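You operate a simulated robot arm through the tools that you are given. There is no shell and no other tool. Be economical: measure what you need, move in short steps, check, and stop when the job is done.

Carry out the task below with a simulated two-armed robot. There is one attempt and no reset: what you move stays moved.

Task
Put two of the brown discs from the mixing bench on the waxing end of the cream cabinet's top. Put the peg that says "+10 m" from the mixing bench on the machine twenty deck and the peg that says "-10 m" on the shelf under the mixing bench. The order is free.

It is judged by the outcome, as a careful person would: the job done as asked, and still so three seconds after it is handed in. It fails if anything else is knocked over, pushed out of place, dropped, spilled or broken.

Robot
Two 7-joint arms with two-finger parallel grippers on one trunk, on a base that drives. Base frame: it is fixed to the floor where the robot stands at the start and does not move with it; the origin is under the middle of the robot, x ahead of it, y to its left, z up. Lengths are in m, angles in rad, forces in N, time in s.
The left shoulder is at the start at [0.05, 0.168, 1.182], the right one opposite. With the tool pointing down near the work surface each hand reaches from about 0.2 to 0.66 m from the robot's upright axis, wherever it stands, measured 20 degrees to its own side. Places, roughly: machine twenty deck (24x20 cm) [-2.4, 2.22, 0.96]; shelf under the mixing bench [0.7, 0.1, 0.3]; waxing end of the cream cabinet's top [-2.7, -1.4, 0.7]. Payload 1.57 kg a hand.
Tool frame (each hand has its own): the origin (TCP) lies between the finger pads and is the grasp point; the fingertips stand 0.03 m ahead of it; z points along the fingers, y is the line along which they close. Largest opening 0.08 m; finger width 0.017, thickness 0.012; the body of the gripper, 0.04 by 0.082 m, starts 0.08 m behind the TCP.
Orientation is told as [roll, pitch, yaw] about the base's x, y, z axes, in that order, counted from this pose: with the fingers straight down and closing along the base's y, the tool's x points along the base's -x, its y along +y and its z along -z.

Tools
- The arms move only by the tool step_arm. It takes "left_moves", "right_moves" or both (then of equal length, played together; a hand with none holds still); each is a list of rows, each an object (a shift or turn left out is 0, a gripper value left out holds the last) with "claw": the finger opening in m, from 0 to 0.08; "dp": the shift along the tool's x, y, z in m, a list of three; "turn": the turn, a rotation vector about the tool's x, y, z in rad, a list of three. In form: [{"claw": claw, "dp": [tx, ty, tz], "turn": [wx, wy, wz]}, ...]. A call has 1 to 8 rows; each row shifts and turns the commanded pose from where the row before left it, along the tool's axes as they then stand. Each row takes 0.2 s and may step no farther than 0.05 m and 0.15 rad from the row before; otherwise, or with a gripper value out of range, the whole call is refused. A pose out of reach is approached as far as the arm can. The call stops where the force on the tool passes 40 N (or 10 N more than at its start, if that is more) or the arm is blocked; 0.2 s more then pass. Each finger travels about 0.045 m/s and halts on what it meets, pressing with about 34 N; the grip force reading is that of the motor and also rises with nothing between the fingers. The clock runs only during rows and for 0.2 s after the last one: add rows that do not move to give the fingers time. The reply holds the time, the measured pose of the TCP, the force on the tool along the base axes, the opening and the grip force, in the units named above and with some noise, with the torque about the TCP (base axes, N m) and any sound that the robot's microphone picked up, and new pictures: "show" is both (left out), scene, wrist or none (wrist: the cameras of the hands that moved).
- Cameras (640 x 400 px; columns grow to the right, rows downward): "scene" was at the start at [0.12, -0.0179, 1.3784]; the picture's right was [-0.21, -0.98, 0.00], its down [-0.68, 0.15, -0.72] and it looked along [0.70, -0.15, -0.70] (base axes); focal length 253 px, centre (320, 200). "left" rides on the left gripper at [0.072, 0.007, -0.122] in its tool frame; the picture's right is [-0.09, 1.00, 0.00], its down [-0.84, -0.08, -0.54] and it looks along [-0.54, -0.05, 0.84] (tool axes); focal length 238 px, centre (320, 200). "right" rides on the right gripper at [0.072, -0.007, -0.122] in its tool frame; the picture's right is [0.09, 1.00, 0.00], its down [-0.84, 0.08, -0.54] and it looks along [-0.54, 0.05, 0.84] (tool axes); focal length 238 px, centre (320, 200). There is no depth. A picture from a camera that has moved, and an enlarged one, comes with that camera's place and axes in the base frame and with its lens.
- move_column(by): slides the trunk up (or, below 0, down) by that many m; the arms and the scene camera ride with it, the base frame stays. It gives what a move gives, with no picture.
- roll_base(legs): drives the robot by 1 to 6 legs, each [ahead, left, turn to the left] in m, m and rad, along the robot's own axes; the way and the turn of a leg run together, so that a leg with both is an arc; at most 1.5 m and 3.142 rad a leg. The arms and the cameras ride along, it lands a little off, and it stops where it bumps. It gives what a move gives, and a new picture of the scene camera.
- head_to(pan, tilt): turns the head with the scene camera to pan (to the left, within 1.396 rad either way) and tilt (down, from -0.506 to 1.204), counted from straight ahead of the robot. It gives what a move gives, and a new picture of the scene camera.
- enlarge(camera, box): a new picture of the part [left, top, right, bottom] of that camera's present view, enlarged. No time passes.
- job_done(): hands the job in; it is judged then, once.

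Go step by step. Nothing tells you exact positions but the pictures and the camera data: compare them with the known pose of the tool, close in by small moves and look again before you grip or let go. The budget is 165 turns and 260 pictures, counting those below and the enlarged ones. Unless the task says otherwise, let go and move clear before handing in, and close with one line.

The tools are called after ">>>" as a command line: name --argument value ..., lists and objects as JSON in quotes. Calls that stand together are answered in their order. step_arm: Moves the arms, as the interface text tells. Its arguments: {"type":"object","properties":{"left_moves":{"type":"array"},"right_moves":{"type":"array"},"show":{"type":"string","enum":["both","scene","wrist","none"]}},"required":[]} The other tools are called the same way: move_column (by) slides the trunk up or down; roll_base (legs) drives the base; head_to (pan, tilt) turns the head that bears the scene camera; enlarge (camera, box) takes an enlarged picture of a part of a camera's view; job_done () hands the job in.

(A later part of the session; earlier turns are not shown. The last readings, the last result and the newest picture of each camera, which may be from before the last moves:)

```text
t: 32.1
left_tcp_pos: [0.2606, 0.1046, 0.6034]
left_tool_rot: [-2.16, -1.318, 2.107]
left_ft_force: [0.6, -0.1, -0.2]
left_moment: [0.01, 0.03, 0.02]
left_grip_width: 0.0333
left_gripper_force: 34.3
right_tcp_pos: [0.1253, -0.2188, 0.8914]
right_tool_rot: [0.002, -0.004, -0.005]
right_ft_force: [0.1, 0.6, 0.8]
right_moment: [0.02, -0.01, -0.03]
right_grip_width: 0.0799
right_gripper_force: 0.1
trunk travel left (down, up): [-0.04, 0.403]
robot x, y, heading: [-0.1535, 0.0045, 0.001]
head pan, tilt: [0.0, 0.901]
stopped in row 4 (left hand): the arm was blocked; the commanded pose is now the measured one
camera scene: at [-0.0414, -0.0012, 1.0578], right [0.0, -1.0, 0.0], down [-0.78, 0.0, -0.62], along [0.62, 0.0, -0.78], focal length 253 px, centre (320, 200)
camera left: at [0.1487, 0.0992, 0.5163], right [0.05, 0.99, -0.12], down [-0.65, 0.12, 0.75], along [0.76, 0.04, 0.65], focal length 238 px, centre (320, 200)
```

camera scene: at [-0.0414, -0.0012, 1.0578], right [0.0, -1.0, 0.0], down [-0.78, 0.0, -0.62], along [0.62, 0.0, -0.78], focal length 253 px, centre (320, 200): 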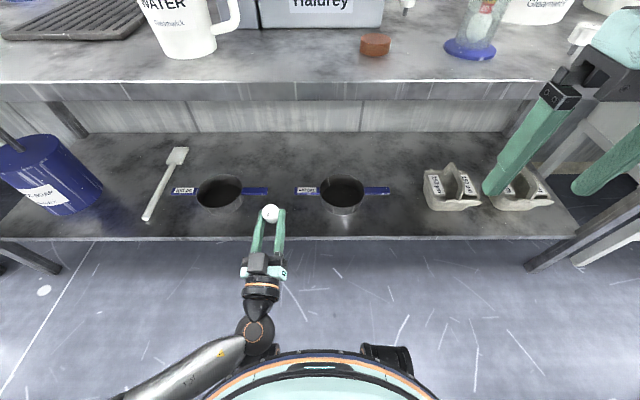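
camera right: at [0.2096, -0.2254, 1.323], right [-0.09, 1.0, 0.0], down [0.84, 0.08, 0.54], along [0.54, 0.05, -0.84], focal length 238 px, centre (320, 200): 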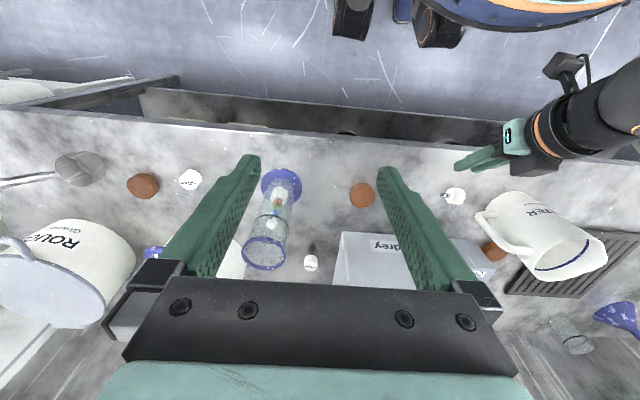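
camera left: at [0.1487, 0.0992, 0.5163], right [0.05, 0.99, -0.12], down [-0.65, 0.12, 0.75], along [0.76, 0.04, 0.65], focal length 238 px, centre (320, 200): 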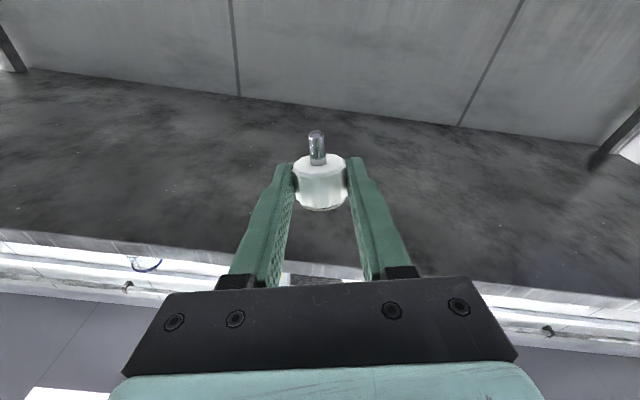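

The forearm met the robot's own body and the hand twisted a little; the peg is still held. I'll reach forward and straighten the hand.

>>> step_arm --left_moves '[{"dp": [0, 0, 0.03]}, {"dp": [0, 0, 0.03]}, {"dp": [0, 0, 0.02], "turn": [-0.023, 0.068, 0.105]}, {"dp": [0, 0, 0.02], "turn": [-0.023, 0.068, 0.105]}]'

```text
t: 33.1
left_tcp_pos: [0.3615, 0.1029, 0.6071]
left_tool_rot: [0.659, -1.554, -0.661]
left_ft_force: [0.3, -0.6, -0.6]
left_moment: [0.0, 0.01, -0.02]
left_grip_width: 0.0335
left_gripper_force: 34.2
right_tcp_pos: [0.1283, -0.2188, 0.8914]
right_tool_rot: [-0.002, 0.0, -0.006]
right_ft_force: [0.2, -0.1, 0.4]
right_moment: [0.01, 0.02, -0.02]
right_grip_width: 0.0798
right_gripper_force: 0.1
trunk travel left (down, up): [-0.04, 0.403]
robot x, y, heading: [-0.1535, 0.0018, 0.0]
head pan, tilt: [0.0, 0.901]
camera scene: at [-0.0387, -0.0009, 1.0579], right [0.0, -1.0, 0.0], down [-0.78, 0.0, -0.62], along [0.62, 0.0, -0.78], focal length 253 px, centre (320, 200)
camera left: at [0.2376, 0.1098, 0.5377], right [0.0, 0.99, 0.1], down [-0.53, -0.09, 0.84], along [0.85, -0.06, 0.53], focal length 238 px, centre (320, 200)
```

scene: 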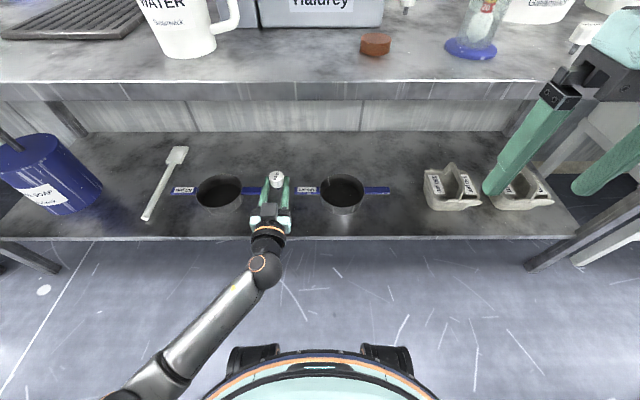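
left: 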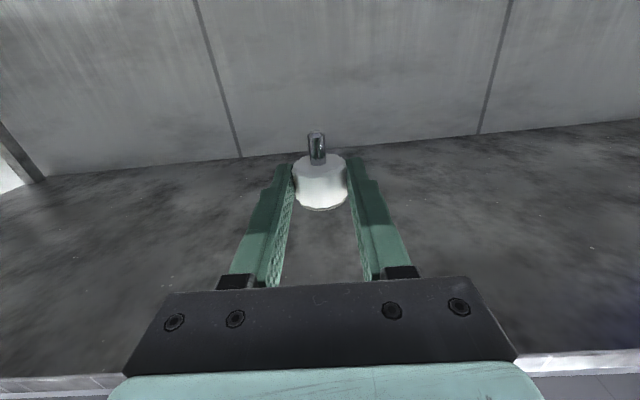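

The hand is straight again. The shelf is at z≈0.29 with its front edge at x≈0.40, and the strip at y≈0.13 is free. I'll go forward and then down.

>>> step_arm --left_moves '[{"dp": [0, 0.012, 0.03]}, {"dp": [0, 0.012, 0.03]}, {"dp": [0.04, 0, 0]}, {"dp": [0.04, 0, 0]}, {"dp": [0.04, 0, 0]}, {"dp": [0.04, 0, 0]}, {"dp": [0.03, 0, 0]}]'

```text
t: 34.7
left_tcp_pos: [0.4214, 0.1385, 0.4122]
left_tool_rot: [1.159, -1.544, -1.152]
left_ft_force: [-0.4, 0.2, -1.2]
left_moment: [-0.02, 0.0, -0.02]
left_grip_width: 0.0335
left_gripper_force: 33.8
right_tcp_pos: [0.1288, -0.2174, 0.8891]
right_tool_rot: [-0.002, 0.001, -0.004]
right_ft_force: [-0.7, 0.1, 0.6]
right_moment: [0.02, -0.01, 0.01]
right_grip_width: 0.0798
right_gripper_force: 0.0
trunk travel left (down, up): [-0.04, 0.403]
robot x, y, heading: [-0.1553, 0.0031, -0.006]
head pan, tilt: [0.0, 0.901]
camera scene: at [-0.0372, 0.0019, 1.0551], right [0.0, -1.0, 0.0], down [-0.79, 0.0, -0.62], along [0.62, -0.01, -0.79], focal length 253 px, centre (320, 200)
camera left: at [0.2994, 0.1461, 0.3429], right [-0.01, 0.99, 0.12], down [-0.53, -0.1, 0.84], along [0.85, -0.06, 0.53], focal length 238 px, centre (320, 200)
```

scene: 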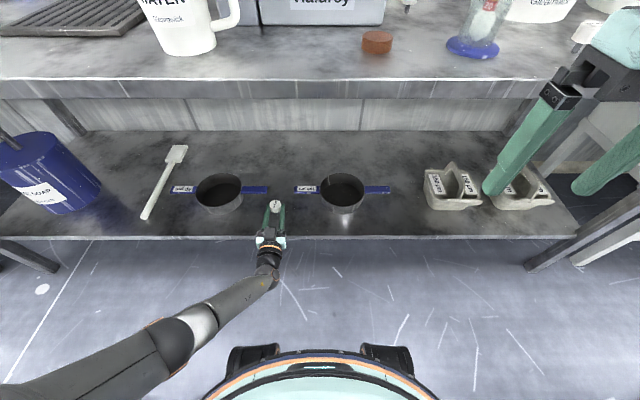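
left: 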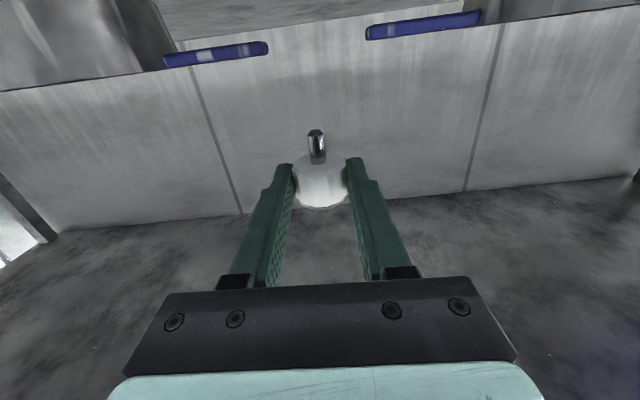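

I'll go forward to x≈0.455 and lower to just above the shelf.

>>> step_arm --left_moves '[{"dp": [0, 0, 0.035], "turn": [0, 0, -0.03]}, {"dp": [0.03, 0, 0]}, {"dp": [0.03, 0, 0]}, {"dp": [0.008, 0, 0]}]'

>>> enlarge --camera "scene" --box '[208, 165, 336, 245]'

```text
t: 35.9
left_tcp_pos: [0.4499, 0.1835, 0.4062]
left_tool_rot: [1.695, -1.545, -1.657]
left_ft_force: [-1.5, 0.2, -0.9]
left_moment: [0.01, -0.02, 0.0]
left_grip_width: 0.0337
left_gripper_force: 33.9
left hand out of reach, approached as far as the arm can: row 2, 3, 4
right_tcp_pos: [0.1275, -0.2195, 0.8917]
right_tool_rot: [0.003, 0.001, -0.005]
right_ft_force: [0.8, 0.0, 0.1]
right_moment: [0.01, -0.01, -0.02]
right_grip_width: 0.0797
right_gripper_force: 0.1
trunk travel left (down, up): [-0.04, 0.403]
robot x, y, heading: [-0.1515, 0.0011, -0.008]
head pan, tilt: [0.0, 0.901]
stopped in row 4 (left hand): the arm was blocked; the commanded pose is now the measured one
camera scene: at [-0.0387, -0.0009, 1.0582], right [0.0, -1.0, 0.0], down [-0.78, 0.0, -0.62], along [0.62, 0.0, -0.78], focal length 253 px, centre (320, 200)
camera left: at [0.3281, 0.1881, 0.3364], right [-0.04, 0.99, 0.12], down [-0.54, -0.12, 0.83], along [0.84, -0.03, 0.54], focal length 238 px, centre (320, 200)
```

scene: 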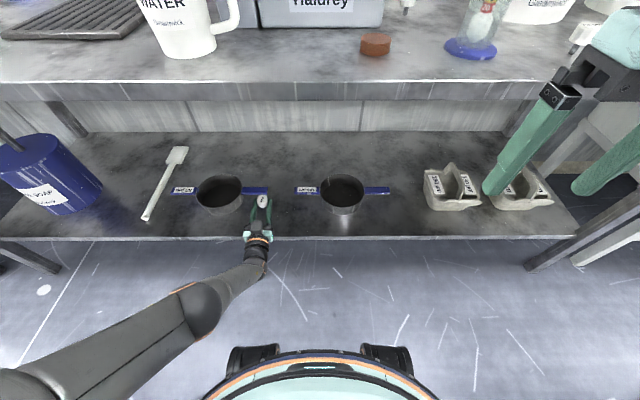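
left: 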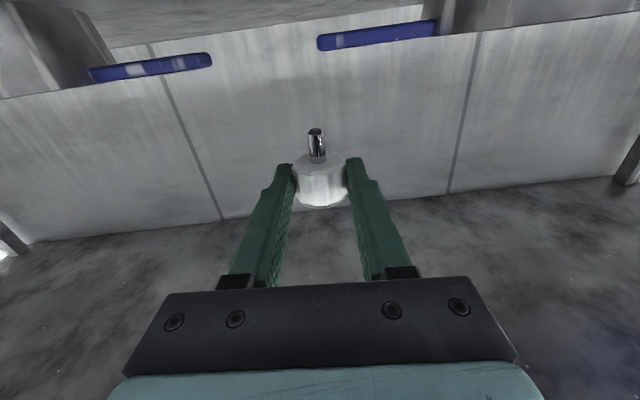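

```text
5.00 times, centred on (272, 205) of scene
camera zoom: at [-0.0387, -0.0009, 1.0582], right [0.0, -1.0, 0.0], down [-0.78, 0.0, -0.62], along [0.62, 0.0, -0.78], focal length 1264 px, centre (560, 175)
```

zoom: 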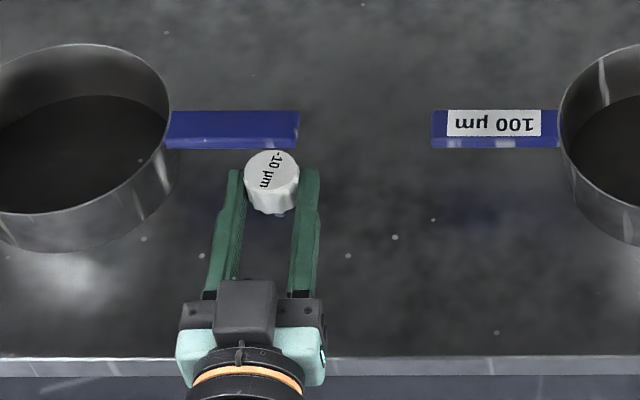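

The arm ran out of reach there. I'll pull the hand back a bit, bring the robot closer and use the remaining trunk travel.

>>> step_arm --left_moves '[{"dp": [0, -0.012, -0.04]}, {"dp": [0, -0.012, -0.035]}]' --show "none"

>>> roll_base --legs '[[0.08, 0, 0]]'

>>> move_column --by -0.039

```text
t: 36.7
left_tcp_pos: [0.4014, 0.2249, 0.3816]
left_tool_rot: [1.927, -1.452, -1.833]
left_ft_force: [0.4, -0.3, 0.0]
left_moment: [0.0, 0.04, 0.0]
left_grip_width: 0.0335
left_gripper_force: 34.6
left hand out of reach, approached as far as the arm can: row 1, 2
right_tcp_pos: [0.1283, -0.218, 0.8905]
right_tool_rot: [0.001, 0.0, -0.006]
right_ft_force: [-0.3, -0.6, -0.9]
right_moment: [0.01, 0.01, -0.01]
right_grip_width: 0.08
right_gripper_force: 0.1
trunk travel left (down, up): [-0.04, 0.403]
robot x, y, heading: [-0.1536, 0.003, -0.007]
head pan, tilt: [0.0, 0.901]
stopped in row 2 (left hand): the arm was blocked; the commanded pose is now the measured one
```

```text
t: 37.8
left_tcp_pos: [0.4801, 0.2233, 0.3799]
left_tool_rot: [1.93, -1.45, -1.84]
left_ft_force: [0.1, 0.1, -0.6]
left_moment: [0.0, 0.03, -0.02]
left_grip_width: 0.0337
left_gripper_force: 34.3
right_tcp_pos: [0.2067, -0.2191, 0.8915]
right_tool_rot: [-0.001, -0.002, -0.009]
right_ft_force: [-0.4, -1.1, 0.5]
right_moment: [-0.03, -0.02, -0.02]
right_grip_width: 0.08
right_gripper_force: 0.0
trunk travel left (down, up): [-0.04, 0.403]
robot x, y, heading: [-0.0741, 0.0029, -0.005]
head pan, tilt: [0.0, 0.901]
camera scene: at [0.0398, -0.0014, 1.0582], right [-0.01, -1.0, 0.0], down [-0.78, 0.0, -0.62], along [0.62, 0.0, -0.78], focal length 253 px, centre (320, 200)
```

scene: 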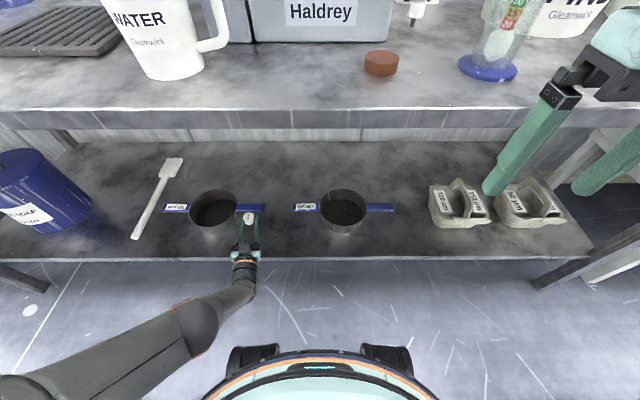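

```text
t: 38.6
left_tcp_pos: [0.4888, 0.23, 0.3728]
left_tool_rot: [2.142, -1.419, -2.045]
left_ft_force: [0.0, 0.1, -0.7]
left_moment: [-0.01, 0.0, -0.02]
left_grip_width: 0.0335
left_gripper_force: 33.9
right_tcp_pos: [0.1955, -0.2235, 0.862]
right_tool_rot: [0.01, -0.016, -0.006]
right_ft_force: [-0.6, -0.5, -0.1]
right_moment: [-0.01, -0.01, -0.01]
right_grip_width: 0.08
right_gripper_force: 0.2
trunk travel left (down, up): [-0.001, 0.442]
robot x, y, heading: [-0.0766, 0.0003, -0.003]
head pan, tilt: [0.0, 0.901]
```

The trunk move met resistance: something on the left arm is pressing. I'll raise the trunk again and look at the arm.

>>> move_column --by 0.06

>>> head_to --pan 0.6 --tilt 1.2

>>> enlarge --camera "left" --box '[0, 0, 640, 400]'

```text
t: 39.6
left_tcp_pos: [0.4783, 0.2249, 0.4016]
left_tool_rot: [1.911, -1.451, -1.817]
left_ft_force: [-0.4, 0.2, -1.3]
left_moment: [0.06, 0.01, -0.02]
left_grip_width: 0.0337
left_gripper_force: 34.0
right_tcp_pos: [0.2058, -0.2197, 0.9125]
right_tool_rot: [0.001, 0.0, -0.007]
right_ft_force: [-0.3, 0.0, 0.6]
right_moment: [-0.03, 0.01, -0.01]
right_grip_width: 0.0802
right_gripper_force: 0.0
trunk travel left (down, up): [-0.061, 0.382]
robot x, y, heading: [-0.076, 0.0009, -0.004]
head pan, tilt: [0.0, 0.901]
```

```text
t: 40.6
left_tcp_pos: [0.4795, 0.2231, 0.402]
left_tool_rot: [1.927, -1.451, -1.834]
left_ft_force: [0.5, 0.0, -0.5]
left_moment: [-0.02, 0.04, 0.01]
left_grip_width: 0.0335
left_gripper_force: 34.1
right_tcp_pos: [0.2048, -0.22, 0.9116]
right_tool_rot: [-0.001, 0.0, -0.007]
right_ft_force: [0.3, -0.1, 0.2]
right_moment: [0.0, 0.0, 0.01]
right_grip_width: 0.0801
right_gripper_force: 0.0
trunk travel left (down, up): [-0.061, 0.382]
robot x, y, heading: [-0.0763, 0.0002, -0.005]
head pan, tilt: [0.6, 1.201]
camera scene: at [0.0107, 0.0303, 1.0594], right [0.56, -0.83, 0.0], down [-0.77, -0.52, -0.36], along [0.3, 0.2, -0.93], focal length 253 px, centre (320, 200)
```

scene: 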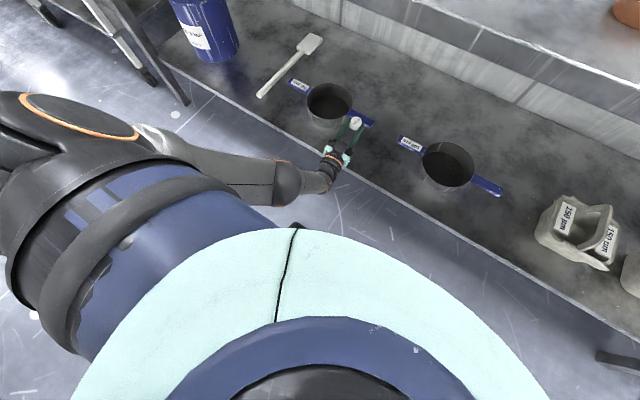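

```text
1.00 times, centred on (320, 200) of left
camera zoom: at [0.3592, 0.2278, 0.3276], right [-0.1, 0.97, 0.2], down [-0.56, -0.22, 0.8], along [0.82, -0.04, 0.57], focal length 238 px, centre (320, 200)
```

zoom: 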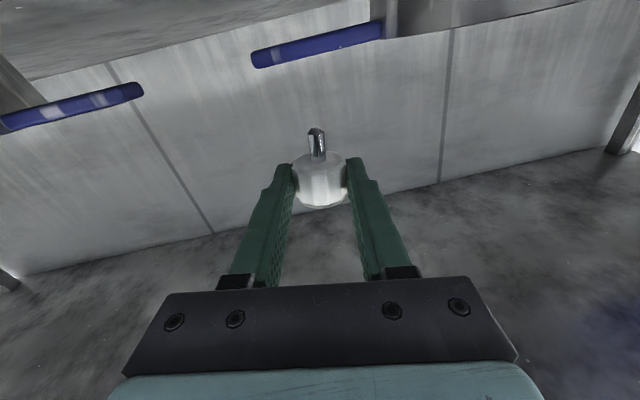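

Most likely the wrist camera caught the shelf's front edge while the arm was near its reach limit. I'll pull back to x≈0.435, recentre y and square the hand.

>>> step_arm --left_moves '[{"dp": [0, 0, -0.03]}, {"dp": [0, -0.02, -0.02], "turn": [0.03, 0.014, -0.038]}, {"dp": [0, -0.02, 0], "turn": [0.03, 0.014, -0.038]}, {"dp": [0, -0.02, 0], "turn": [0.03, 0.014, -0.038]}, {"dp": [0, -0.01, 0]}]'

```text
t: 42.0
left_tcp_pos: [0.4644, 0.2018, 0.3901]
left_tool_rot: [2.251, -1.53, -2.223]
left_ft_force: [0.2, -0.5, -1.4]
left_moment: [-0.01, 0.02, 0.01]
left_grip_width: 0.0335
left_gripper_force: 34.2
left hand out of reach, approached as far as the arm can: row 1, 2, 3, 4
right_tcp_pos: [0.2063, -0.2195, 0.9109]
right_tool_rot: [0.003, 0.0, -0.006]
right_ft_force: [-0.4, 0.1, -0.2]
right_moment: [0.01, 0.01, 0.02]
right_grip_width: 0.0799
right_gripper_force: 0.1
trunk travel left (down, up): [-0.061, 0.382]
robot x, y, heading: [-0.0749, 0.0026, -0.008]
head pan, tilt: [0.6, 1.201]
stopped in row 5 (left hand): the arm was blocked; the commanded pose is now the measured one
camera scene: at [0.0107, 0.0303, 1.0594], right [0.56, -0.83, 0.0], down [-0.77, -0.52, -0.36], along [0.3, 0.2, -0.93], focal length 253 px, centre (320, 200)
camera left: at [0.3438, 0.2074, 0.3163], right [-0.03, 0.99, 0.12], down [-0.56, -0.12, 0.82], along [0.83, -0.04, 0.56], focal length 238 px, centre (320, 200)
```

scene: 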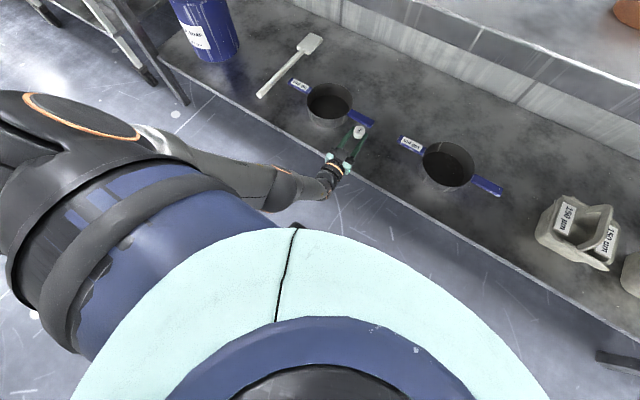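
left: 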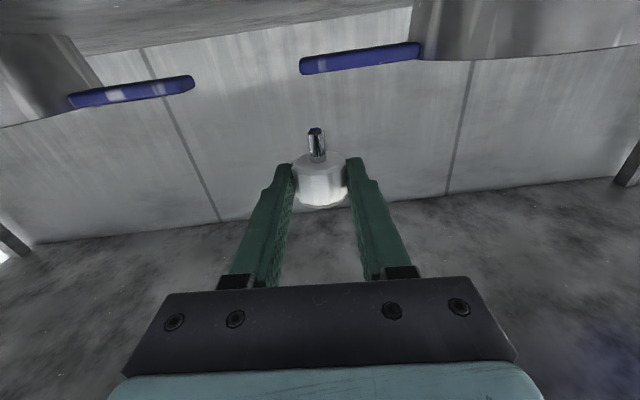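

The horizontal hand is at the arm's joint limit here. I'll tip the fingers downward instead and lay the peg gently on the shelf.

>>> step_arm --left_moves '[{"turn": [0, 0.1, 0]}, {"turn": [0, 0.14, 0]}, {"turn": [0, 0.14, 0]}, {"turn": [0, 0.14, 0]}, {"turn": [0, 0.14, 0]}, {"turn": [0, 0.14, 0]}]'

```text
t: 43.4
left_tcp_pos: [0.5094, 0.2137, 0.3177]
left_tool_rot: [0.056, -0.92, -0.02]
left_ft_force: [5.2, -9.7, 31.4]
left_moment: [-0.27, -0.08, 0.0]
left_grip_width: 0.0336
left_gripper_force: 34.2
left hand out of reach, approached as far as the arm can: row 1, 2, 3, 4, 5, 6
right_tcp_pos: [0.2044, -0.2213, 0.9141]
right_tool_rot: [0.002, -0.001, -0.008]
right_ft_force: [-0.7, -0.7, -1.1]
right_moment: [-0.03, 0.02, 0.01]
right_grip_width: 0.08
right_gripper_force: 0.0
trunk travel left (down, up): [-0.061, 0.382]
robot x, y, heading: [-0.0766, -0.0007, -0.007]
head pan, tilt: [0.6, 1.201]
camera scene: at [0.0085, 0.0293, 1.0601], right [0.56, -0.83, 0.0], down [-0.77, -0.52, -0.37], along [0.3, 0.2, -0.93], focal length 253 px, centre (320, 200)
camera left: at [0.3672, 0.2165, 0.3357], right [0.03, 0.99, 0.11], down [0.08, -0.11, 0.99], along [1.0, -0.02, -0.08], focal length 238 px, centre (320, 200)
```

scene: 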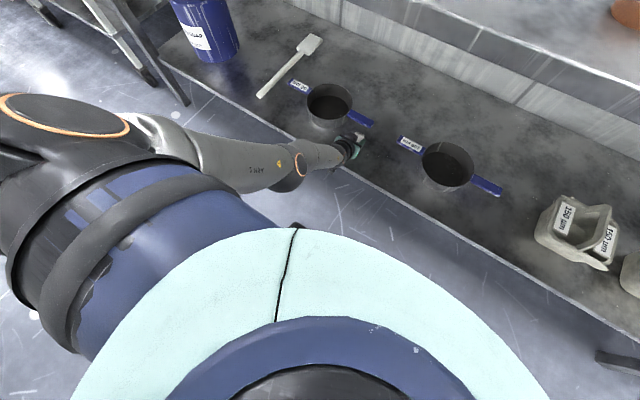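
left: 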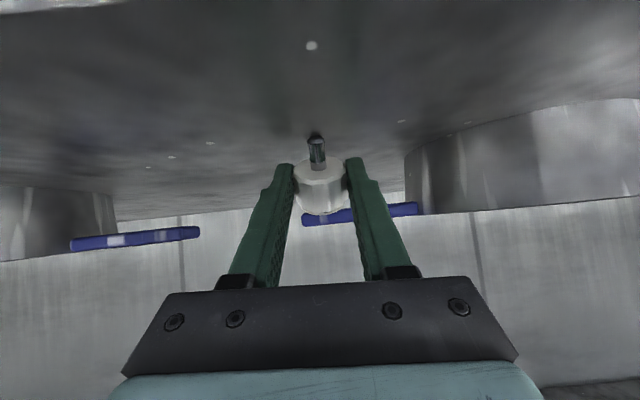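

The fingertips are resting on the shelf (z≈0.29) with the hand tilted. I'll relieve the pressure by lifting slightly.

>>> step_arm --left_moves '[{"dp": [-0.008, 0, -0.006]}, {"dp": [-0.008, 0, -0.006]}]' --show "wrist"

```text
t: 44.0
left_tcp_pos: [0.5109, 0.223, 0.3169]
left_tool_rot: [0.052, -0.902, -0.015]
left_ft_force: [-2.6, -5.0, 19.1]
left_moment: [-0.14, 0.13, 0.0]
left_grip_width: 0.0336
left_gripper_force: 33.9
left hand out of reach, approached as far as the arm can: row 1, 2
right_tcp_pos: [0.2043, -0.2193, 0.912]
right_tool_rot: [0.003, -0.003, -0.005]
right_ft_force: [0.4, 0.0, 0.3]
right_moment: [0.01, 0.01, 0.01]
right_grip_width: 0.08
right_gripper_force: 0.0
trunk travel left (down, up): [-0.061, 0.382]
robot x, y, heading: [-0.0748, 0.0016, -0.007]
head pan, tilt: [0.6, 1.201]
camera left: at [0.3699, 0.2255, 0.3377], right [0.03, 0.99, 0.1], down [0.1, -0.11, 0.99], along [0.99, -0.02, -0.1], focal length 238 px, centre (320, 200)
```

left: 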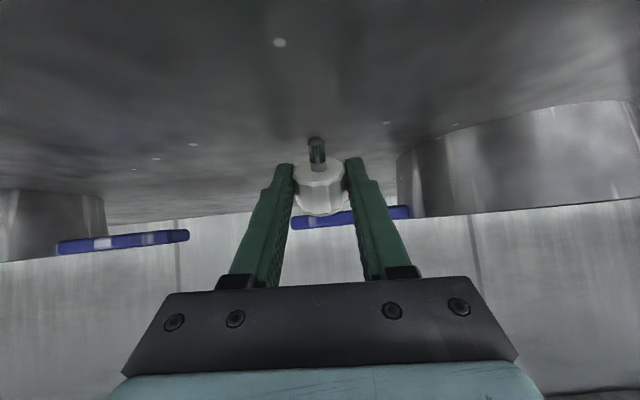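

I'll raise the trunk a little to free the fingertips, then tip the hand further toward vertical so the peg lies flatter.

>>> move_column --by 0.05

>>> step_arm --left_moves '[{"dp": [0, -0.015, 0], "turn": [0, 0.12, 0]}, {"dp": [0, -0.015, 0], "turn": [0, 0.12, 0]}, {"turn": [0, 0.12, 0]}, {"turn": [0, 0.12, 0]}]'

```text
t: 44.9
left_tcp_pos: [0.5103, 0.2228, 0.3656]
left_tool_rot: [0.051, -0.901, -0.017]
left_ft_force: [0.2, 0.6, -0.2]
left_moment: [-0.01, 0.01, 0.0]
left_grip_width: 0.0336
left_gripper_force: 33.4
right_tcp_pos: [0.2067, -0.2196, 0.9624]
right_tool_rot: [0.0, -0.001, -0.008]
right_ft_force: [0.3, 0.5, 0.6]
right_moment: [0.0, 0.0, -0.01]
right_grip_width: 0.0799
right_gripper_force: 0.1
trunk travel left (down, up): [-0.111, 0.332]
robot x, y, heading: [-0.073, -0.0007, -0.005]
head pan, tilt: [0.6, 1.201]
```

```text
t: 45.9
left_tcp_pos: [0.5008, 0.2227, 0.3637]
left_tool_rot: [0.059, -0.52, 0.016]
left_ft_force: [0.3, 0.3, -0.2]
left_moment: [0.0, 0.0, -0.02]
left_grip_width: 0.0334
left_gripper_force: 33.7
left hand out of reach, approached as far as the arm can: row 1, 2, 4
right_tcp_pos: [0.2053, -0.2195, 0.9612]
right_tool_rot: [0.002, -0.001, -0.006]
right_ft_force: [-0.2, -0.1, 0.2]
right_moment: [0.02, -0.01, 0.03]
right_grip_width: 0.0798
right_gripper_force: 0.1
trunk travel left (down, up): [-0.111, 0.332]
robot x, y, heading: [-0.0758, 0.001, -0.008]
head pan, tilt: [0.6, 1.201]
camera scene: at [0.0107, 0.0301, 1.1094], right [0.56, -0.83, 0.0], down [-0.77, -0.52, -0.36], along [0.3, 0.2, -0.93], focal length 253 px, centre (320, 200)
camera left: at [0.3776, 0.2197, 0.4353], right [0.03, 0.99, 0.1], down [0.46, -0.1, 0.88], along [0.89, 0.01, -0.46], focal length 238 px, centre (320, 200)
```

scene: 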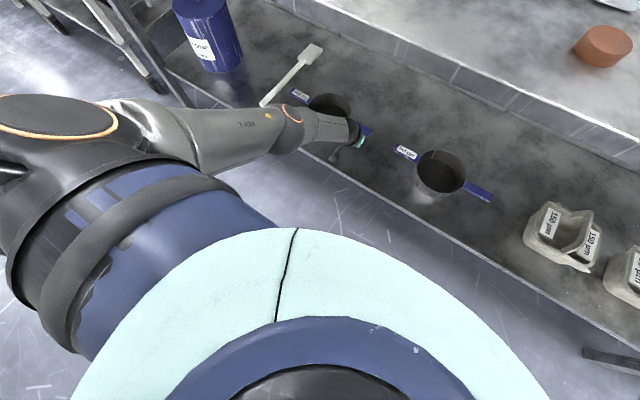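
left: 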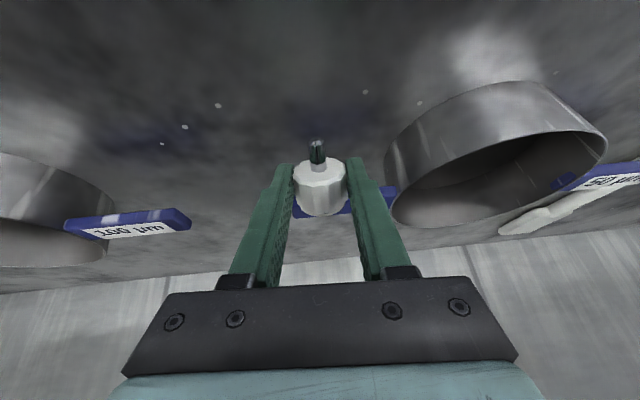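

At a tilt of 0.52 the peg is nearly lying flat. I'll shift the robot slightly right and back for clearance from the left sieve, then lower with the trunk.

>>> roll_base --legs '[[-0.02, -0.05, 0]]'

>>> move_column --by -0.032

>>> enlarge --camera "left" --box '[0, 0, 640, 400]'

```text
t: 46.9
left_tcp_pos: [0.4797, 0.1725, 0.3642]
left_tool_rot: [0.063, -0.523, 0.015]
left_ft_force: [-0.2, -0.7, -0.5]
left_moment: [0.0, 0.01, 0.02]
left_grip_width: 0.0336
left_gripper_force: 34.2
right_tcp_pos: [0.1856, -0.2694, 0.9626]
right_tool_rot: [0.0, -0.001, -0.005]
right_ft_force: [0.1, 0.4, 0.4]
right_moment: [0.0, -0.02, 0.0]
right_grip_width: 0.0798
right_gripper_force: 0.0
trunk travel left (down, up): [-0.111, 0.332]
robot x, y, heading: [-0.0942, -0.0531, -0.004]
head pan, tilt: [0.6, 1.201]
camera scene: at [-0.0093, -0.0197, 1.1094], right [0.56, -0.83, 0.0], down [-0.77, -0.52, -0.36], along [0.3, 0.2, -0.93], focal length 253 px, centre (320, 200)
```

scene: 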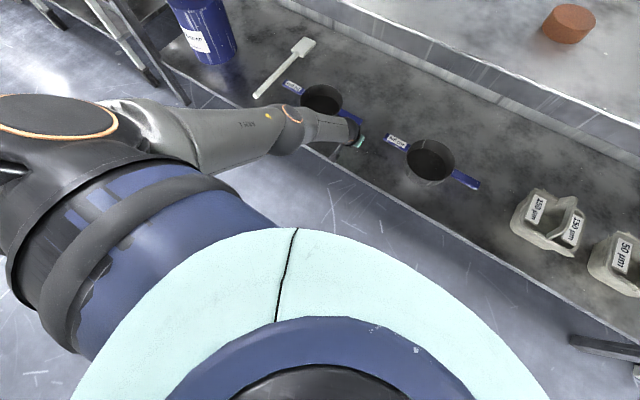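

```text
t: 47.6
left_tcp_pos: [0.4804, 0.1728, 0.3309]
left_tool_rot: [0.06, -0.522, 0.016]
left_ft_force: [-0.5, 0.3, -0.7]
left_moment: [0.01, 0.04, 0.01]
left_grip_width: 0.0336
left_gripper_force: 33.8
right_tcp_pos: [0.185, -0.2695, 0.9308]
right_tool_rot: [0.002, -0.003, -0.004]
right_ft_force: [-1.5, 0.0, 0.6]
right_moment: [-0.02, -0.01, -0.03]
right_grip_width: 0.08
right_gripper_force: 0.1
trunk travel left (down, up): [-0.079, 0.364]
robot x, y, heading: [-0.0931, -0.0516, -0.008]
head pan, tilt: [0.6, 1.201]
```

```text
1.00 times, centred on (320, 200) of left
camera zoom: at [0.3573, 0.1704, 0.4029], right [0.03, 0.99, 0.1], down [0.46, -0.1, 0.88], along [0.89, 0.02, -0.46], focal length 238 px, centre (320, 200)
```

zoom: 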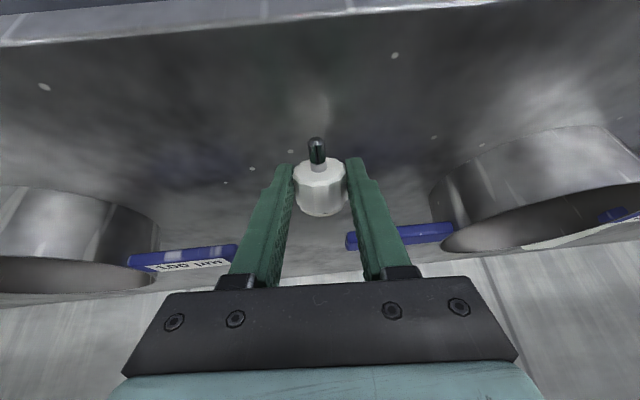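

No contact yet, so I'll lower in small steps until I feel the shelf.

>>> move_column --by -0.007

>>> move_column --by -0.005

```text
t: 48.2
left_tcp_pos: [0.4812, 0.1722, 0.325]
left_tool_rot: [0.06, -0.521, 0.015]
left_ft_force: [0.1, -0.7, -0.2]
left_moment: [0.0, -0.03, -0.01]
left_grip_width: 0.0336
left_gripper_force: 34.6
right_tcp_pos: [0.1855, -0.2698, 0.9224]
right_tool_rot: [-0.001, 0.0, -0.005]
right_ft_force: [0.3, 0.0, -0.8]
right_moment: [0.0, 0.04, -0.03]
right_grip_width: 0.0799
right_gripper_force: 0.0
trunk travel left (down, up): [-0.072, 0.371]
robot x, y, heading: [-0.0968, -0.0529, -0.006]
head pan, tilt: [0.6, 1.201]
```

```text
t: 48.7
left_tcp_pos: [0.4809, 0.1734, 0.3208]
left_tool_rot: [0.06, -0.522, 0.017]
left_ft_force: [0.2, 0.0, -1.0]
left_moment: [0.01, -0.03, -0.01]
left_grip_width: 0.0336
left_gripper_force: 34.2
right_tcp_pos: [0.1856, -0.2692, 0.9189]
right_tool_rot: [-0.001, -0.001, -0.005]
right_ft_force: [-0.6, 0.4, -0.5]
right_moment: [0.01, -0.02, -0.01]
right_grip_width: 0.0799
right_gripper_force: 0.1
trunk travel left (down, up): [-0.067, 0.376]
robot x, y, heading: [-0.093, -0.05, -0.004]
head pan, tilt: [0.6, 1.201]
```

>>> move_column --by -0.004

>>> move_column --by -0.003

>>> enlarge --camera "left" --box '[240, 100, 400, 200]'

```text
t: 49.3
left_tcp_pos: [0.4821, 0.1729, 0.3171]
left_tool_rot: [0.06, -0.527, 0.015]
left_ft_force: [-1.6, -0.6, 15.6]
left_moment: [-0.05, -0.09, 0.0]
left_grip_width: 0.0336
left_gripper_force: 34.2
right_tcp_pos: [0.1846, -0.2699, 0.9147]
right_tool_rot: [0.001, -0.002, -0.007]
right_ft_force: [-0.8, -0.7, 1.3]
right_moment: [0.01, -0.01, 0.02]
right_grip_width: 0.08
right_gripper_force: 0.1
trunk travel left (down, up): [-0.063, 0.38]
robot x, y, heading: [-0.0928, -0.0511, -0.009]
head pan, tilt: [0.6, 1.201]
```

```text
t: 49.8
left_tcp_pos: [0.4842, 0.1734, 0.3176]
left_tool_rot: [0.062, -0.529, 0.015]
left_ft_force: [-5.0, 0.6, 32.2]
left_moment: [-0.02, -0.17, 0.01]
left_grip_width: 0.0335
left_gripper_force: 34.5
right_tcp_pos: [0.1833, -0.2693, 0.9115]
right_tool_rot: [0.002, -0.001, -0.004]
right_ft_force: [-0.7, 0.4, 0.3]
right_moment: [-0.03, 0.0, -0.03]
right_grip_width: 0.0801
right_gripper_force: 0.1
trunk travel left (down, up): [-0.06, 0.383]
robot x, y, heading: [-0.0966, -0.0525, -0.006]
head pan, tilt: [0.6, 1.201]
```

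```text
4.00 times, centred on (320, 150) of left
camera zoom: at [0.3593, 0.1706, 0.3874], right [0.03, 0.99, 0.1], down [0.45, -0.1, 0.89], along [0.89, 0.02, -0.45], focal length 953 px, centre (320, 400)
```

zoom: 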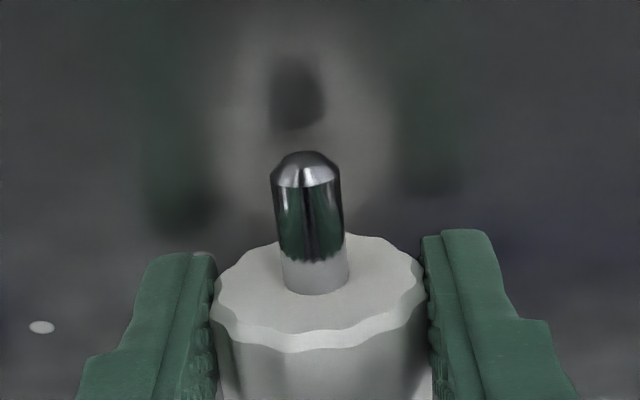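

It's in contact. I'll ease the pressure and open the fingers.

>>> move_column --by 0.004

>>> step_arm --left_moves '[{"claw": 0.042}, {"claw": 0.05}, {"claw": 0.06}, {"claw": 0.07}, {"claw": 0.08}, {"claw": 0.08}]' --show "wrist"

```text
t: 50.3
left_tcp_pos: [0.4823, 0.173, 0.3173]
left_tool_rot: [0.061, -0.522, 0.017]
left_ft_force: [3.8, 0.2, 12.6]
left_moment: [-0.04, -0.2, 0.01]
left_grip_width: 0.0333
left_gripper_force: 34.4
right_tcp_pos: [0.1863, -0.2702, 0.9156]
right_tool_rot: [0.003, -0.001, -0.002]
right_ft_force: [0.0, -0.5, 0.1]
right_moment: [-0.03, 0.03, 0.01]
right_grip_width: 0.0801
right_gripper_force: 0.0
trunk travel left (down, up): [-0.064, 0.379]
robot x, y, heading: [-0.0907, -0.0487, -0.009]
head pan, tilt: [0.6, 1.201]
```

```text
t: 51.7
left_tcp_pos: [0.4825, 0.1738, 0.3171]
left_tool_rot: [0.061, -0.522, 0.014]
left_ft_force: [-4.8, 8.9, 10.0]
left_moment: [-0.07, 0.03, -0.06]
left_grip_width: 0.0712
left_gripper_force: 0.0
right_tcp_pos: [0.1849, -0.268, 0.9154]
right_tool_rot: [0.002, 0.0, -0.005]
right_ft_force: [-0.2, -0.4, 0.1]
right_moment: [0.01, -0.02, -0.01]
right_grip_width: 0.0798
right_gripper_force: 0.0
trunk travel left (down, up): [-0.064, 0.379]
robot x, y, heading: [-0.1008, -0.0505, -0.001]
head pan, tilt: [0.6, 1.201]
camera left: at [0.3573, 0.1709, 0.3885], right [0.03, 0.99, 0.1], down [0.46, -0.1, 0.88], along [0.89, 0.02, -0.46], focal length 238 px, centre (320, 200)
```

left: 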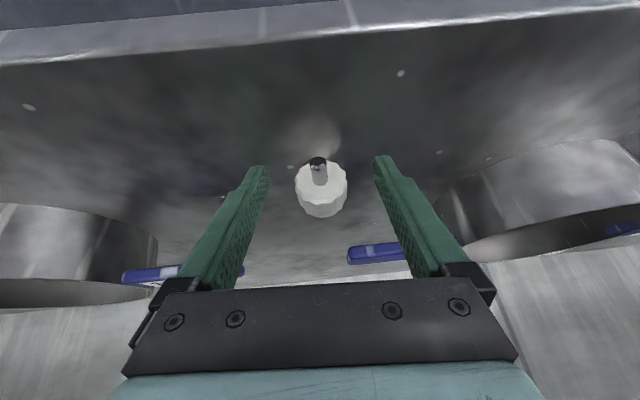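

The peg is released and resting on the shelf. I'll lift straight up and then back away.

>>> move_column --by 0.08

>>> roll_base --legs '[[-0.3, 0.05, 0]]'

>>> head_to --pan 0.0 --tilt 0.75

```text
t: 52.9
left_tcp_pos: [0.4814, 0.1726, 0.397]
left_tool_rot: [0.06, -0.521, 0.017]
left_ft_force: [0.6, 0.0, -0.8]
left_moment: [-0.03, 0.0, 0.04]
left_grip_width: 0.0797
left_gripper_force: 0.1
right_tcp_pos: [0.1862, -0.2692, 0.9952]
right_tool_rot: [-0.002, 0.0, -0.005]
right_ft_force: [0.3, -0.6, 0.6]
right_moment: [-0.04, 0.01, 0.04]
right_grip_width: 0.0798
right_gripper_force: 0.2
trunk travel left (down, up): [-0.144, 0.299]
robot x, y, heading: [-0.0945, -0.0484, -0.002]
head pan, tilt: [0.6, 1.201]
```

```text
t: 55.0
left_tcp_pos: [0.1788, 0.2264, 0.397]
left_tool_rot: [0.061, -0.522, 0.016]
left_ft_force: [-0.1, -0.4, -0.1]
left_moment: [0.03, 0.01, 0.01]
left_grip_width: 0.08
left_gripper_force: 0.0
right_tcp_pos: [-0.1163, -0.2174, 0.995]
right_tool_rot: [0.0, 0.0, -0.005]
right_ft_force: [0.4, -0.3, 0.6]
right_moment: [-0.01, -0.02, 0.0]
right_grip_width: 0.0798
right_gripper_force: 0.0
trunk travel left (down, up): [-0.144, 0.299]
robot x, y, heading: [-0.3997, 0.0023, -0.006]
head pan, tilt: [0.6, 1.201]
camera scene: at [-0.3116, 0.0324, 1.1424], right [0.56, -0.83, 0.0], down [-0.77, -0.52, -0.36], along [0.3, 0.2, -0.93], focal length 253 px, centre (320, 200)
```

scene: 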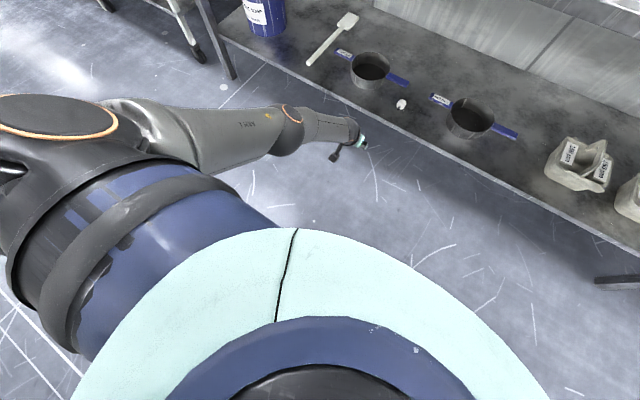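

```text
t: 56.0
left_tcp_pos: [0.1777, 0.2252, 0.3962]
left_tool_rot: [0.06, -0.521, 0.017]
left_ft_force: [0.7, -0.1, 0.5]
left_moment: [0.02, 0.03, -0.02]
left_grip_width: 0.08
left_gripper_force: 0.1
right_tcp_pos: [-0.1169, -0.2166, 0.9951]
right_tool_rot: [-0.001, 0.001, -0.004]
right_ft_force: [0.2, 0.2, -0.7]
right_moment: [-0.02, 0.01, -0.05]
right_grip_width: 0.0801
right_gripper_force: 0.1
trunk travel left (down, up): [-0.144, 0.299]
robot x, y, heading: [-0.3965, 0.0011, -0.008]
head pan, tilt: [0.0, 0.75]
camera scene: at [-0.275, 0.0007, 1.1741], right [0.0, -1.0, 0.0], down [-0.68, 0.0, -0.73], along [0.73, 0.0, -0.68], focal length 253 px, centre (320, 200)
```

scene: 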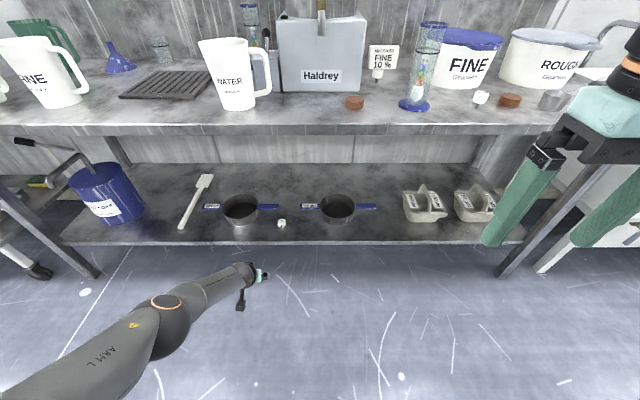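

The -10 peg now lies on the shelf. I'll raise the trunk and bring the left arm back to a normal pose.

>>> move_column --by 0.206

>>> step_arm --left_moves '[{"dp": [0, 0, -0.03], "turn": [0, 0.13, 0]}, {"dp": [0, 0, -0.03], "turn": [0, 0.13, 0]}, {"dp": [0, 0, -0.03], "turn": [0, 0.13, 0]}, {"dp": [0, 0, -0.03], "turn": [0, 0.13, 0]}, {"dp": [0, 0, -0.04]}, {"dp": [0, 0, -0.04]}, {"dp": [0, 0, -0.04]}, {"dp": [0, 0, -0.04]}]' --show "scene"

```text
t: 58.2
left_tcp_pos: [0.1785, 0.2255, 0.6023]
left_tool_rot: [0.063, -0.52, 0.02]
left_ft_force: [0.5, 0.2, -0.2]
left_moment: [0.03, 0.0, 0.0]
left_grip_width: 0.0798
left_gripper_force: 0.1
right_tcp_pos: [-0.1153, -0.2186, 1.2016]
right_tool_rot: [0.0, 0.0, -0.005]
right_ft_force: [0.0, 0.0, 0.5]
right_moment: [0.01, -0.03, -0.02]
right_grip_width: 0.08
right_gripper_force: 0.1
trunk travel left (down, up): [-0.35, 0.093]
robot x, y, heading: [-0.3972, 0.0029, -0.004]
head pan, tilt: [0.0, 0.75]
```

```text
t: 60.0
left_tcp_pos: [0.1407, 0.2078, 0.8759]
left_tool_rot: [0.053, -0.003, 0.047]
left_ft_force: [-0.5, 0.0, 0.1]
left_moment: [-0.02, 0.0, 0.03]
left_grip_width: 0.0799
left_gripper_force: 0.1
right_tcp_pos: [-0.1156, -0.217, 1.2005]
right_tool_rot: [0.002, 0.001, -0.005]
right_ft_force: [0.4, -0.2, -0.3]
right_moment: [-0.02, -0.01, 0.0]
right_grip_width: 0.0801
right_gripper_force: 0.0
trunk travel left (down, up): [-0.35, 0.093]
robot x, y, heading: [-0.3979, 0.0014, -0.005]
head pan, tilt: [0.0, 0.75]
camera scene: at [-0.2751, 0.0004, 1.3801], right [0.0, -1.0, 0.0], down [-0.68, 0.0, -0.73], along [0.73, 0.0, -0.68], focal length 253 px, centre (320, 200)
```

scene: 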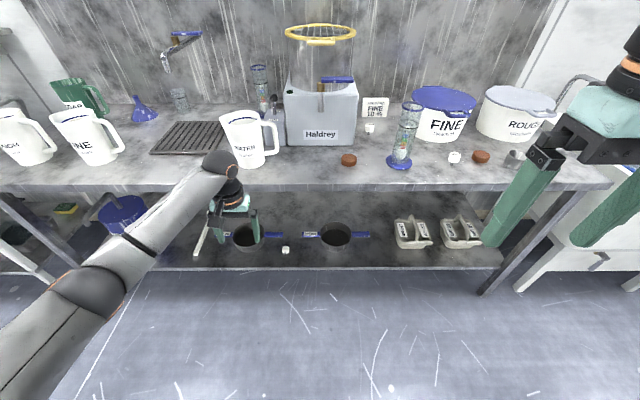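

Everything on the bench is undisturbed. I'll straighten and raise the left hand, then slide the base right so each arm faces one disc.

>>> step_arm --left_moves '[{"dp": [0.01, 0, -0.045], "turn": [0.053, 0, 0.047]}, {"dp": [0.02, 0, -0.045]}, {"dp": [0.02, 0, -0.045]}, {"dp": [0.02, 0, -0.045]}, {"dp": [0.02, 0, -0.045]}, {"dp": [0.02, 0, -0.045]}, {"dp": [0.02, 0, -0.045]}]' --show "none"

>>> roll_base --legs '[[0, -0.35, 0], [0.38, 0, 0]]'

```text
t: 61.6
left_tcp_pos: [0.0115, 0.2063, 1.1905]
left_tool_rot: [0.001, 0.0, 0.0]
left_ft_force: [-0.1, 0.1, -0.1]
left_moment: [0.0, -0.05, 0.01]
left_grip_width: 0.0802
left_gripper_force: 0.2
right_tcp_pos: [-0.1173, -0.2183, 1.2013]
right_tool_rot: [0.003, 0.0, -0.008]
right_ft_force: [0.5, -0.1, -0.9]
right_moment: [-0.01, 0.02, 0.02]
right_grip_width: 0.0797
right_gripper_force: 0.0
trunk travel left (down, up): [-0.35, 0.093]
robot x, y, heading: [-0.399, 0.0027, -0.003]
head pan, tilt: [0.0, 0.75]
```

```text
t: 65.9
left_tcp_pos: [0.3934, -0.1501, 1.1913]
left_tool_rot: [0.0, -0.001, -0.003]
left_ft_force: [0.5, -0.7, -1.3]
left_moment: [-0.03, 0.02, -0.01]
left_grip_width: 0.08
left_gripper_force: 0.0
right_tcp_pos: [0.262, -0.574, 1.2002]
right_tool_rot: [-0.001, 0.003, -0.011]
right_ft_force: [0.2, 0.3, -0.7]
right_moment: [-0.04, -0.01, 0.02]
right_grip_width: 0.0799
right_gripper_force: 0.1
trunk travel left (down, up): [-0.35, 0.093]
robot x, y, heading: [-0.0211, -0.3549, -0.009]
head pan, tilt: [0.0, 0.75]
camera scene: at [0.1043, -0.3558, 1.3801], right [-0.01, -1.0, 0.0], down [-0.68, 0.01, -0.73], along [0.73, -0.01, -0.68], focal length 253 px, centre (320, 200)
```

scene: 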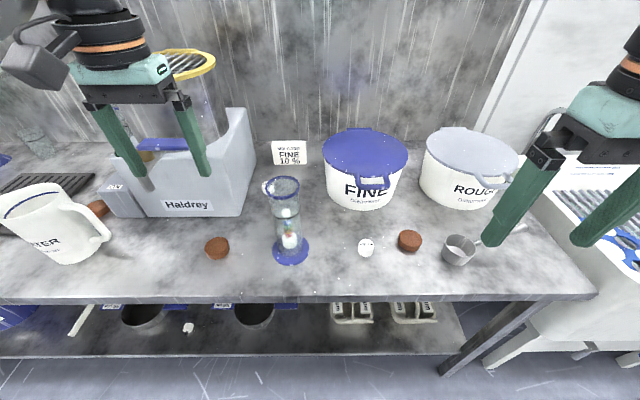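

Disc A is at about [0.477, -0.11] and disc B at about [0.494, -0.586]. I'll move each hand over its disc.

>>> step_arm --left_moves '[{"dp": [-0.014, 0.007, 0.0317]}, {"dp": [-0.014, 0.007, 0.0317]}, {"dp": [-0.014, 0.007, 0.0317]}, {"dp": [-0.014, 0.007, 0.0317]}, {"dp": [-0.014, 0.007, 0.0317]}, {"dp": [-0.014, 0.007, 0.0317]}]' --right_moves '[{"dp": [-0.0387, -0.002, 0.025]}, {"dp": [-0.0387, -0.002, 0.03]}, {"dp": [-0.0387, -0.002, 0.03]}, {"dp": [-0.0387, -0.002, 0.03]}, {"dp": [-0.0387, -0.002, 0.03]}, {"dp": [-0.0387, -0.002, 0.03]}]' --show "wrist"

```text
t: 67.3
left_tcp_pos: [0.4771, -0.1079, 1.0014]
left_tool_rot: [0.0, -0.001, -0.004]
left_ft_force: [-0.3, 0.2, -0.6]
left_moment: [0.0, 0.0, 0.01]
left_grip_width: 0.0801
left_gripper_force: 0.1
right_tcp_pos: [0.4958, -0.5859, 1.0237]
right_tool_rot: [0.0, 0.002, -0.008]
right_ft_force: [0.4, 0.5, 0.8]
right_moment: [-0.02, 0.04, -0.02]
right_grip_width: 0.0799
right_gripper_force: 0.0
trunk travel left (down, up): [-0.35, 0.093]
robot x, y, heading: [-0.0156, -0.3563, -0.009]
head pan, tilt: [0.0, 0.75]
camera right: at [0.424, -0.5922, 1.1456], right [-0.09, 1.0, 0.0], down [0.84, 0.07, 0.54], along [0.54, 0.05, -0.84], focal length 238 px, centre (320, 200)
camera left: at [0.4054, -0.1001, 1.124], right [0.1, 1.0, 0.0], down [0.84, -0.08, 0.54], along [0.54, -0.05, -0.84], focal length 238 px, centre (320, 200)
```

right: 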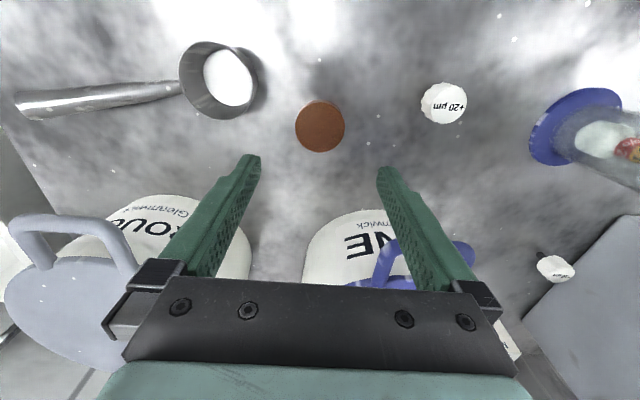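
left: 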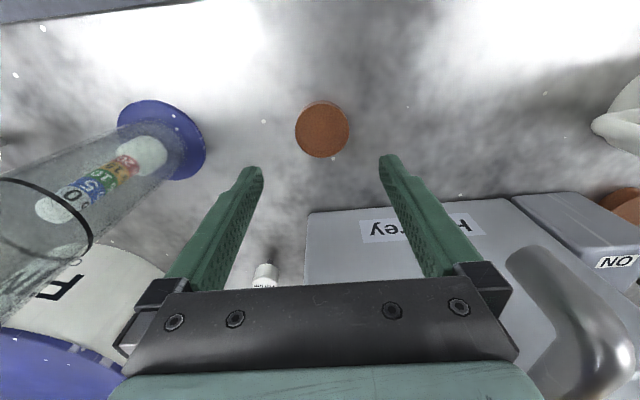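

Both discs (about 5.5 cm wide) are centred under the hands. I'll lower both to just above the bench.

>>> step_arm --left_moves '[{"dp": [0.001, 0.0035, 0.0265]}, {"dp": [0, 0, 0.0265]}, {"dp": [0, 0, 0.0265]}, {"dp": [0, 0, 0.026]}]' --right_moves '[{"dp": [-0.002, 0.001, 0.032]}, {"dp": [0, 0, 0.032]}, {"dp": [0, 0, 0.032]}, {"dp": [0, 0, 0.032]}]' --show "wrist"

```text
t: 68.3
left_tcp_pos: [0.476, -0.1051, 0.8939]
left_tool_rot: [0.001, -0.002, -0.004]
left_ft_force: [0.2, 0.6, 0.7]
left_moment: [0.01, 0.02, 0.03]
left_grip_width: 0.0803
left_gripper_force: 0.1
right_tcp_pos: [0.4958, -0.5891, 0.8985]
right_tool_rot: [0.001, 0.0, -0.009]
right_ft_force: [0.6, -0.4, 1.3]
right_moment: [-0.03, -0.03, 0.0]
right_grip_width: 0.08
right_gripper_force: 0.1
trunk travel left (down, up): [-0.35, 0.093]
robot x, y, heading: [-0.0167, -0.3538, -0.009]
head pan, tilt: [0.0, 0.75]
camera right: at [0.4242, -0.5942, 1.0202], right [-0.08, 1.0, 0.0], down [0.84, 0.07, 0.54], along [0.54, 0.05, -0.84], focal length 238 px, centre (320, 200)
camera left: at [0.4041, -0.098, 1.0175], right [0.1, 1.0, 0.0], down [0.84, -0.08, 0.54], along [0.54, -0.05, -0.84], focal length 238 px, centre (320, 200)
```

right: 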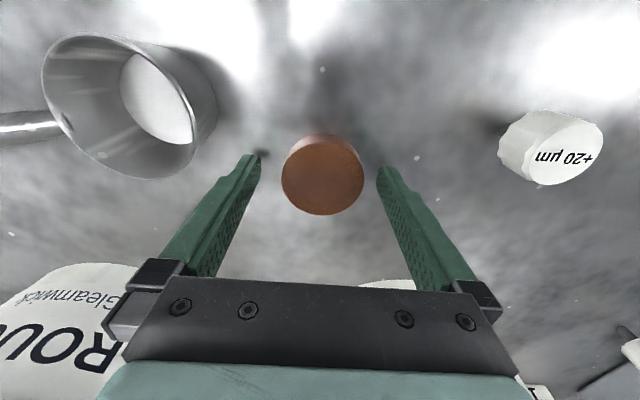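
left: 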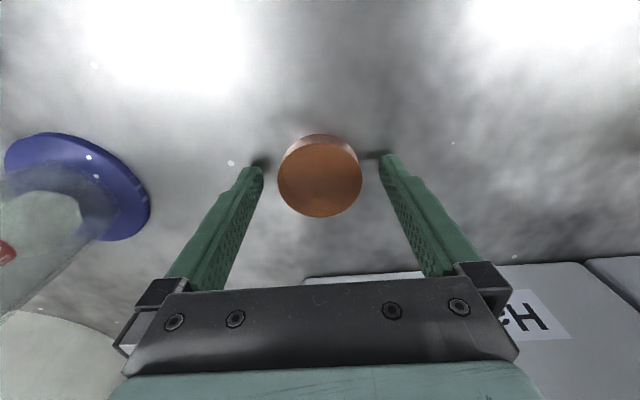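

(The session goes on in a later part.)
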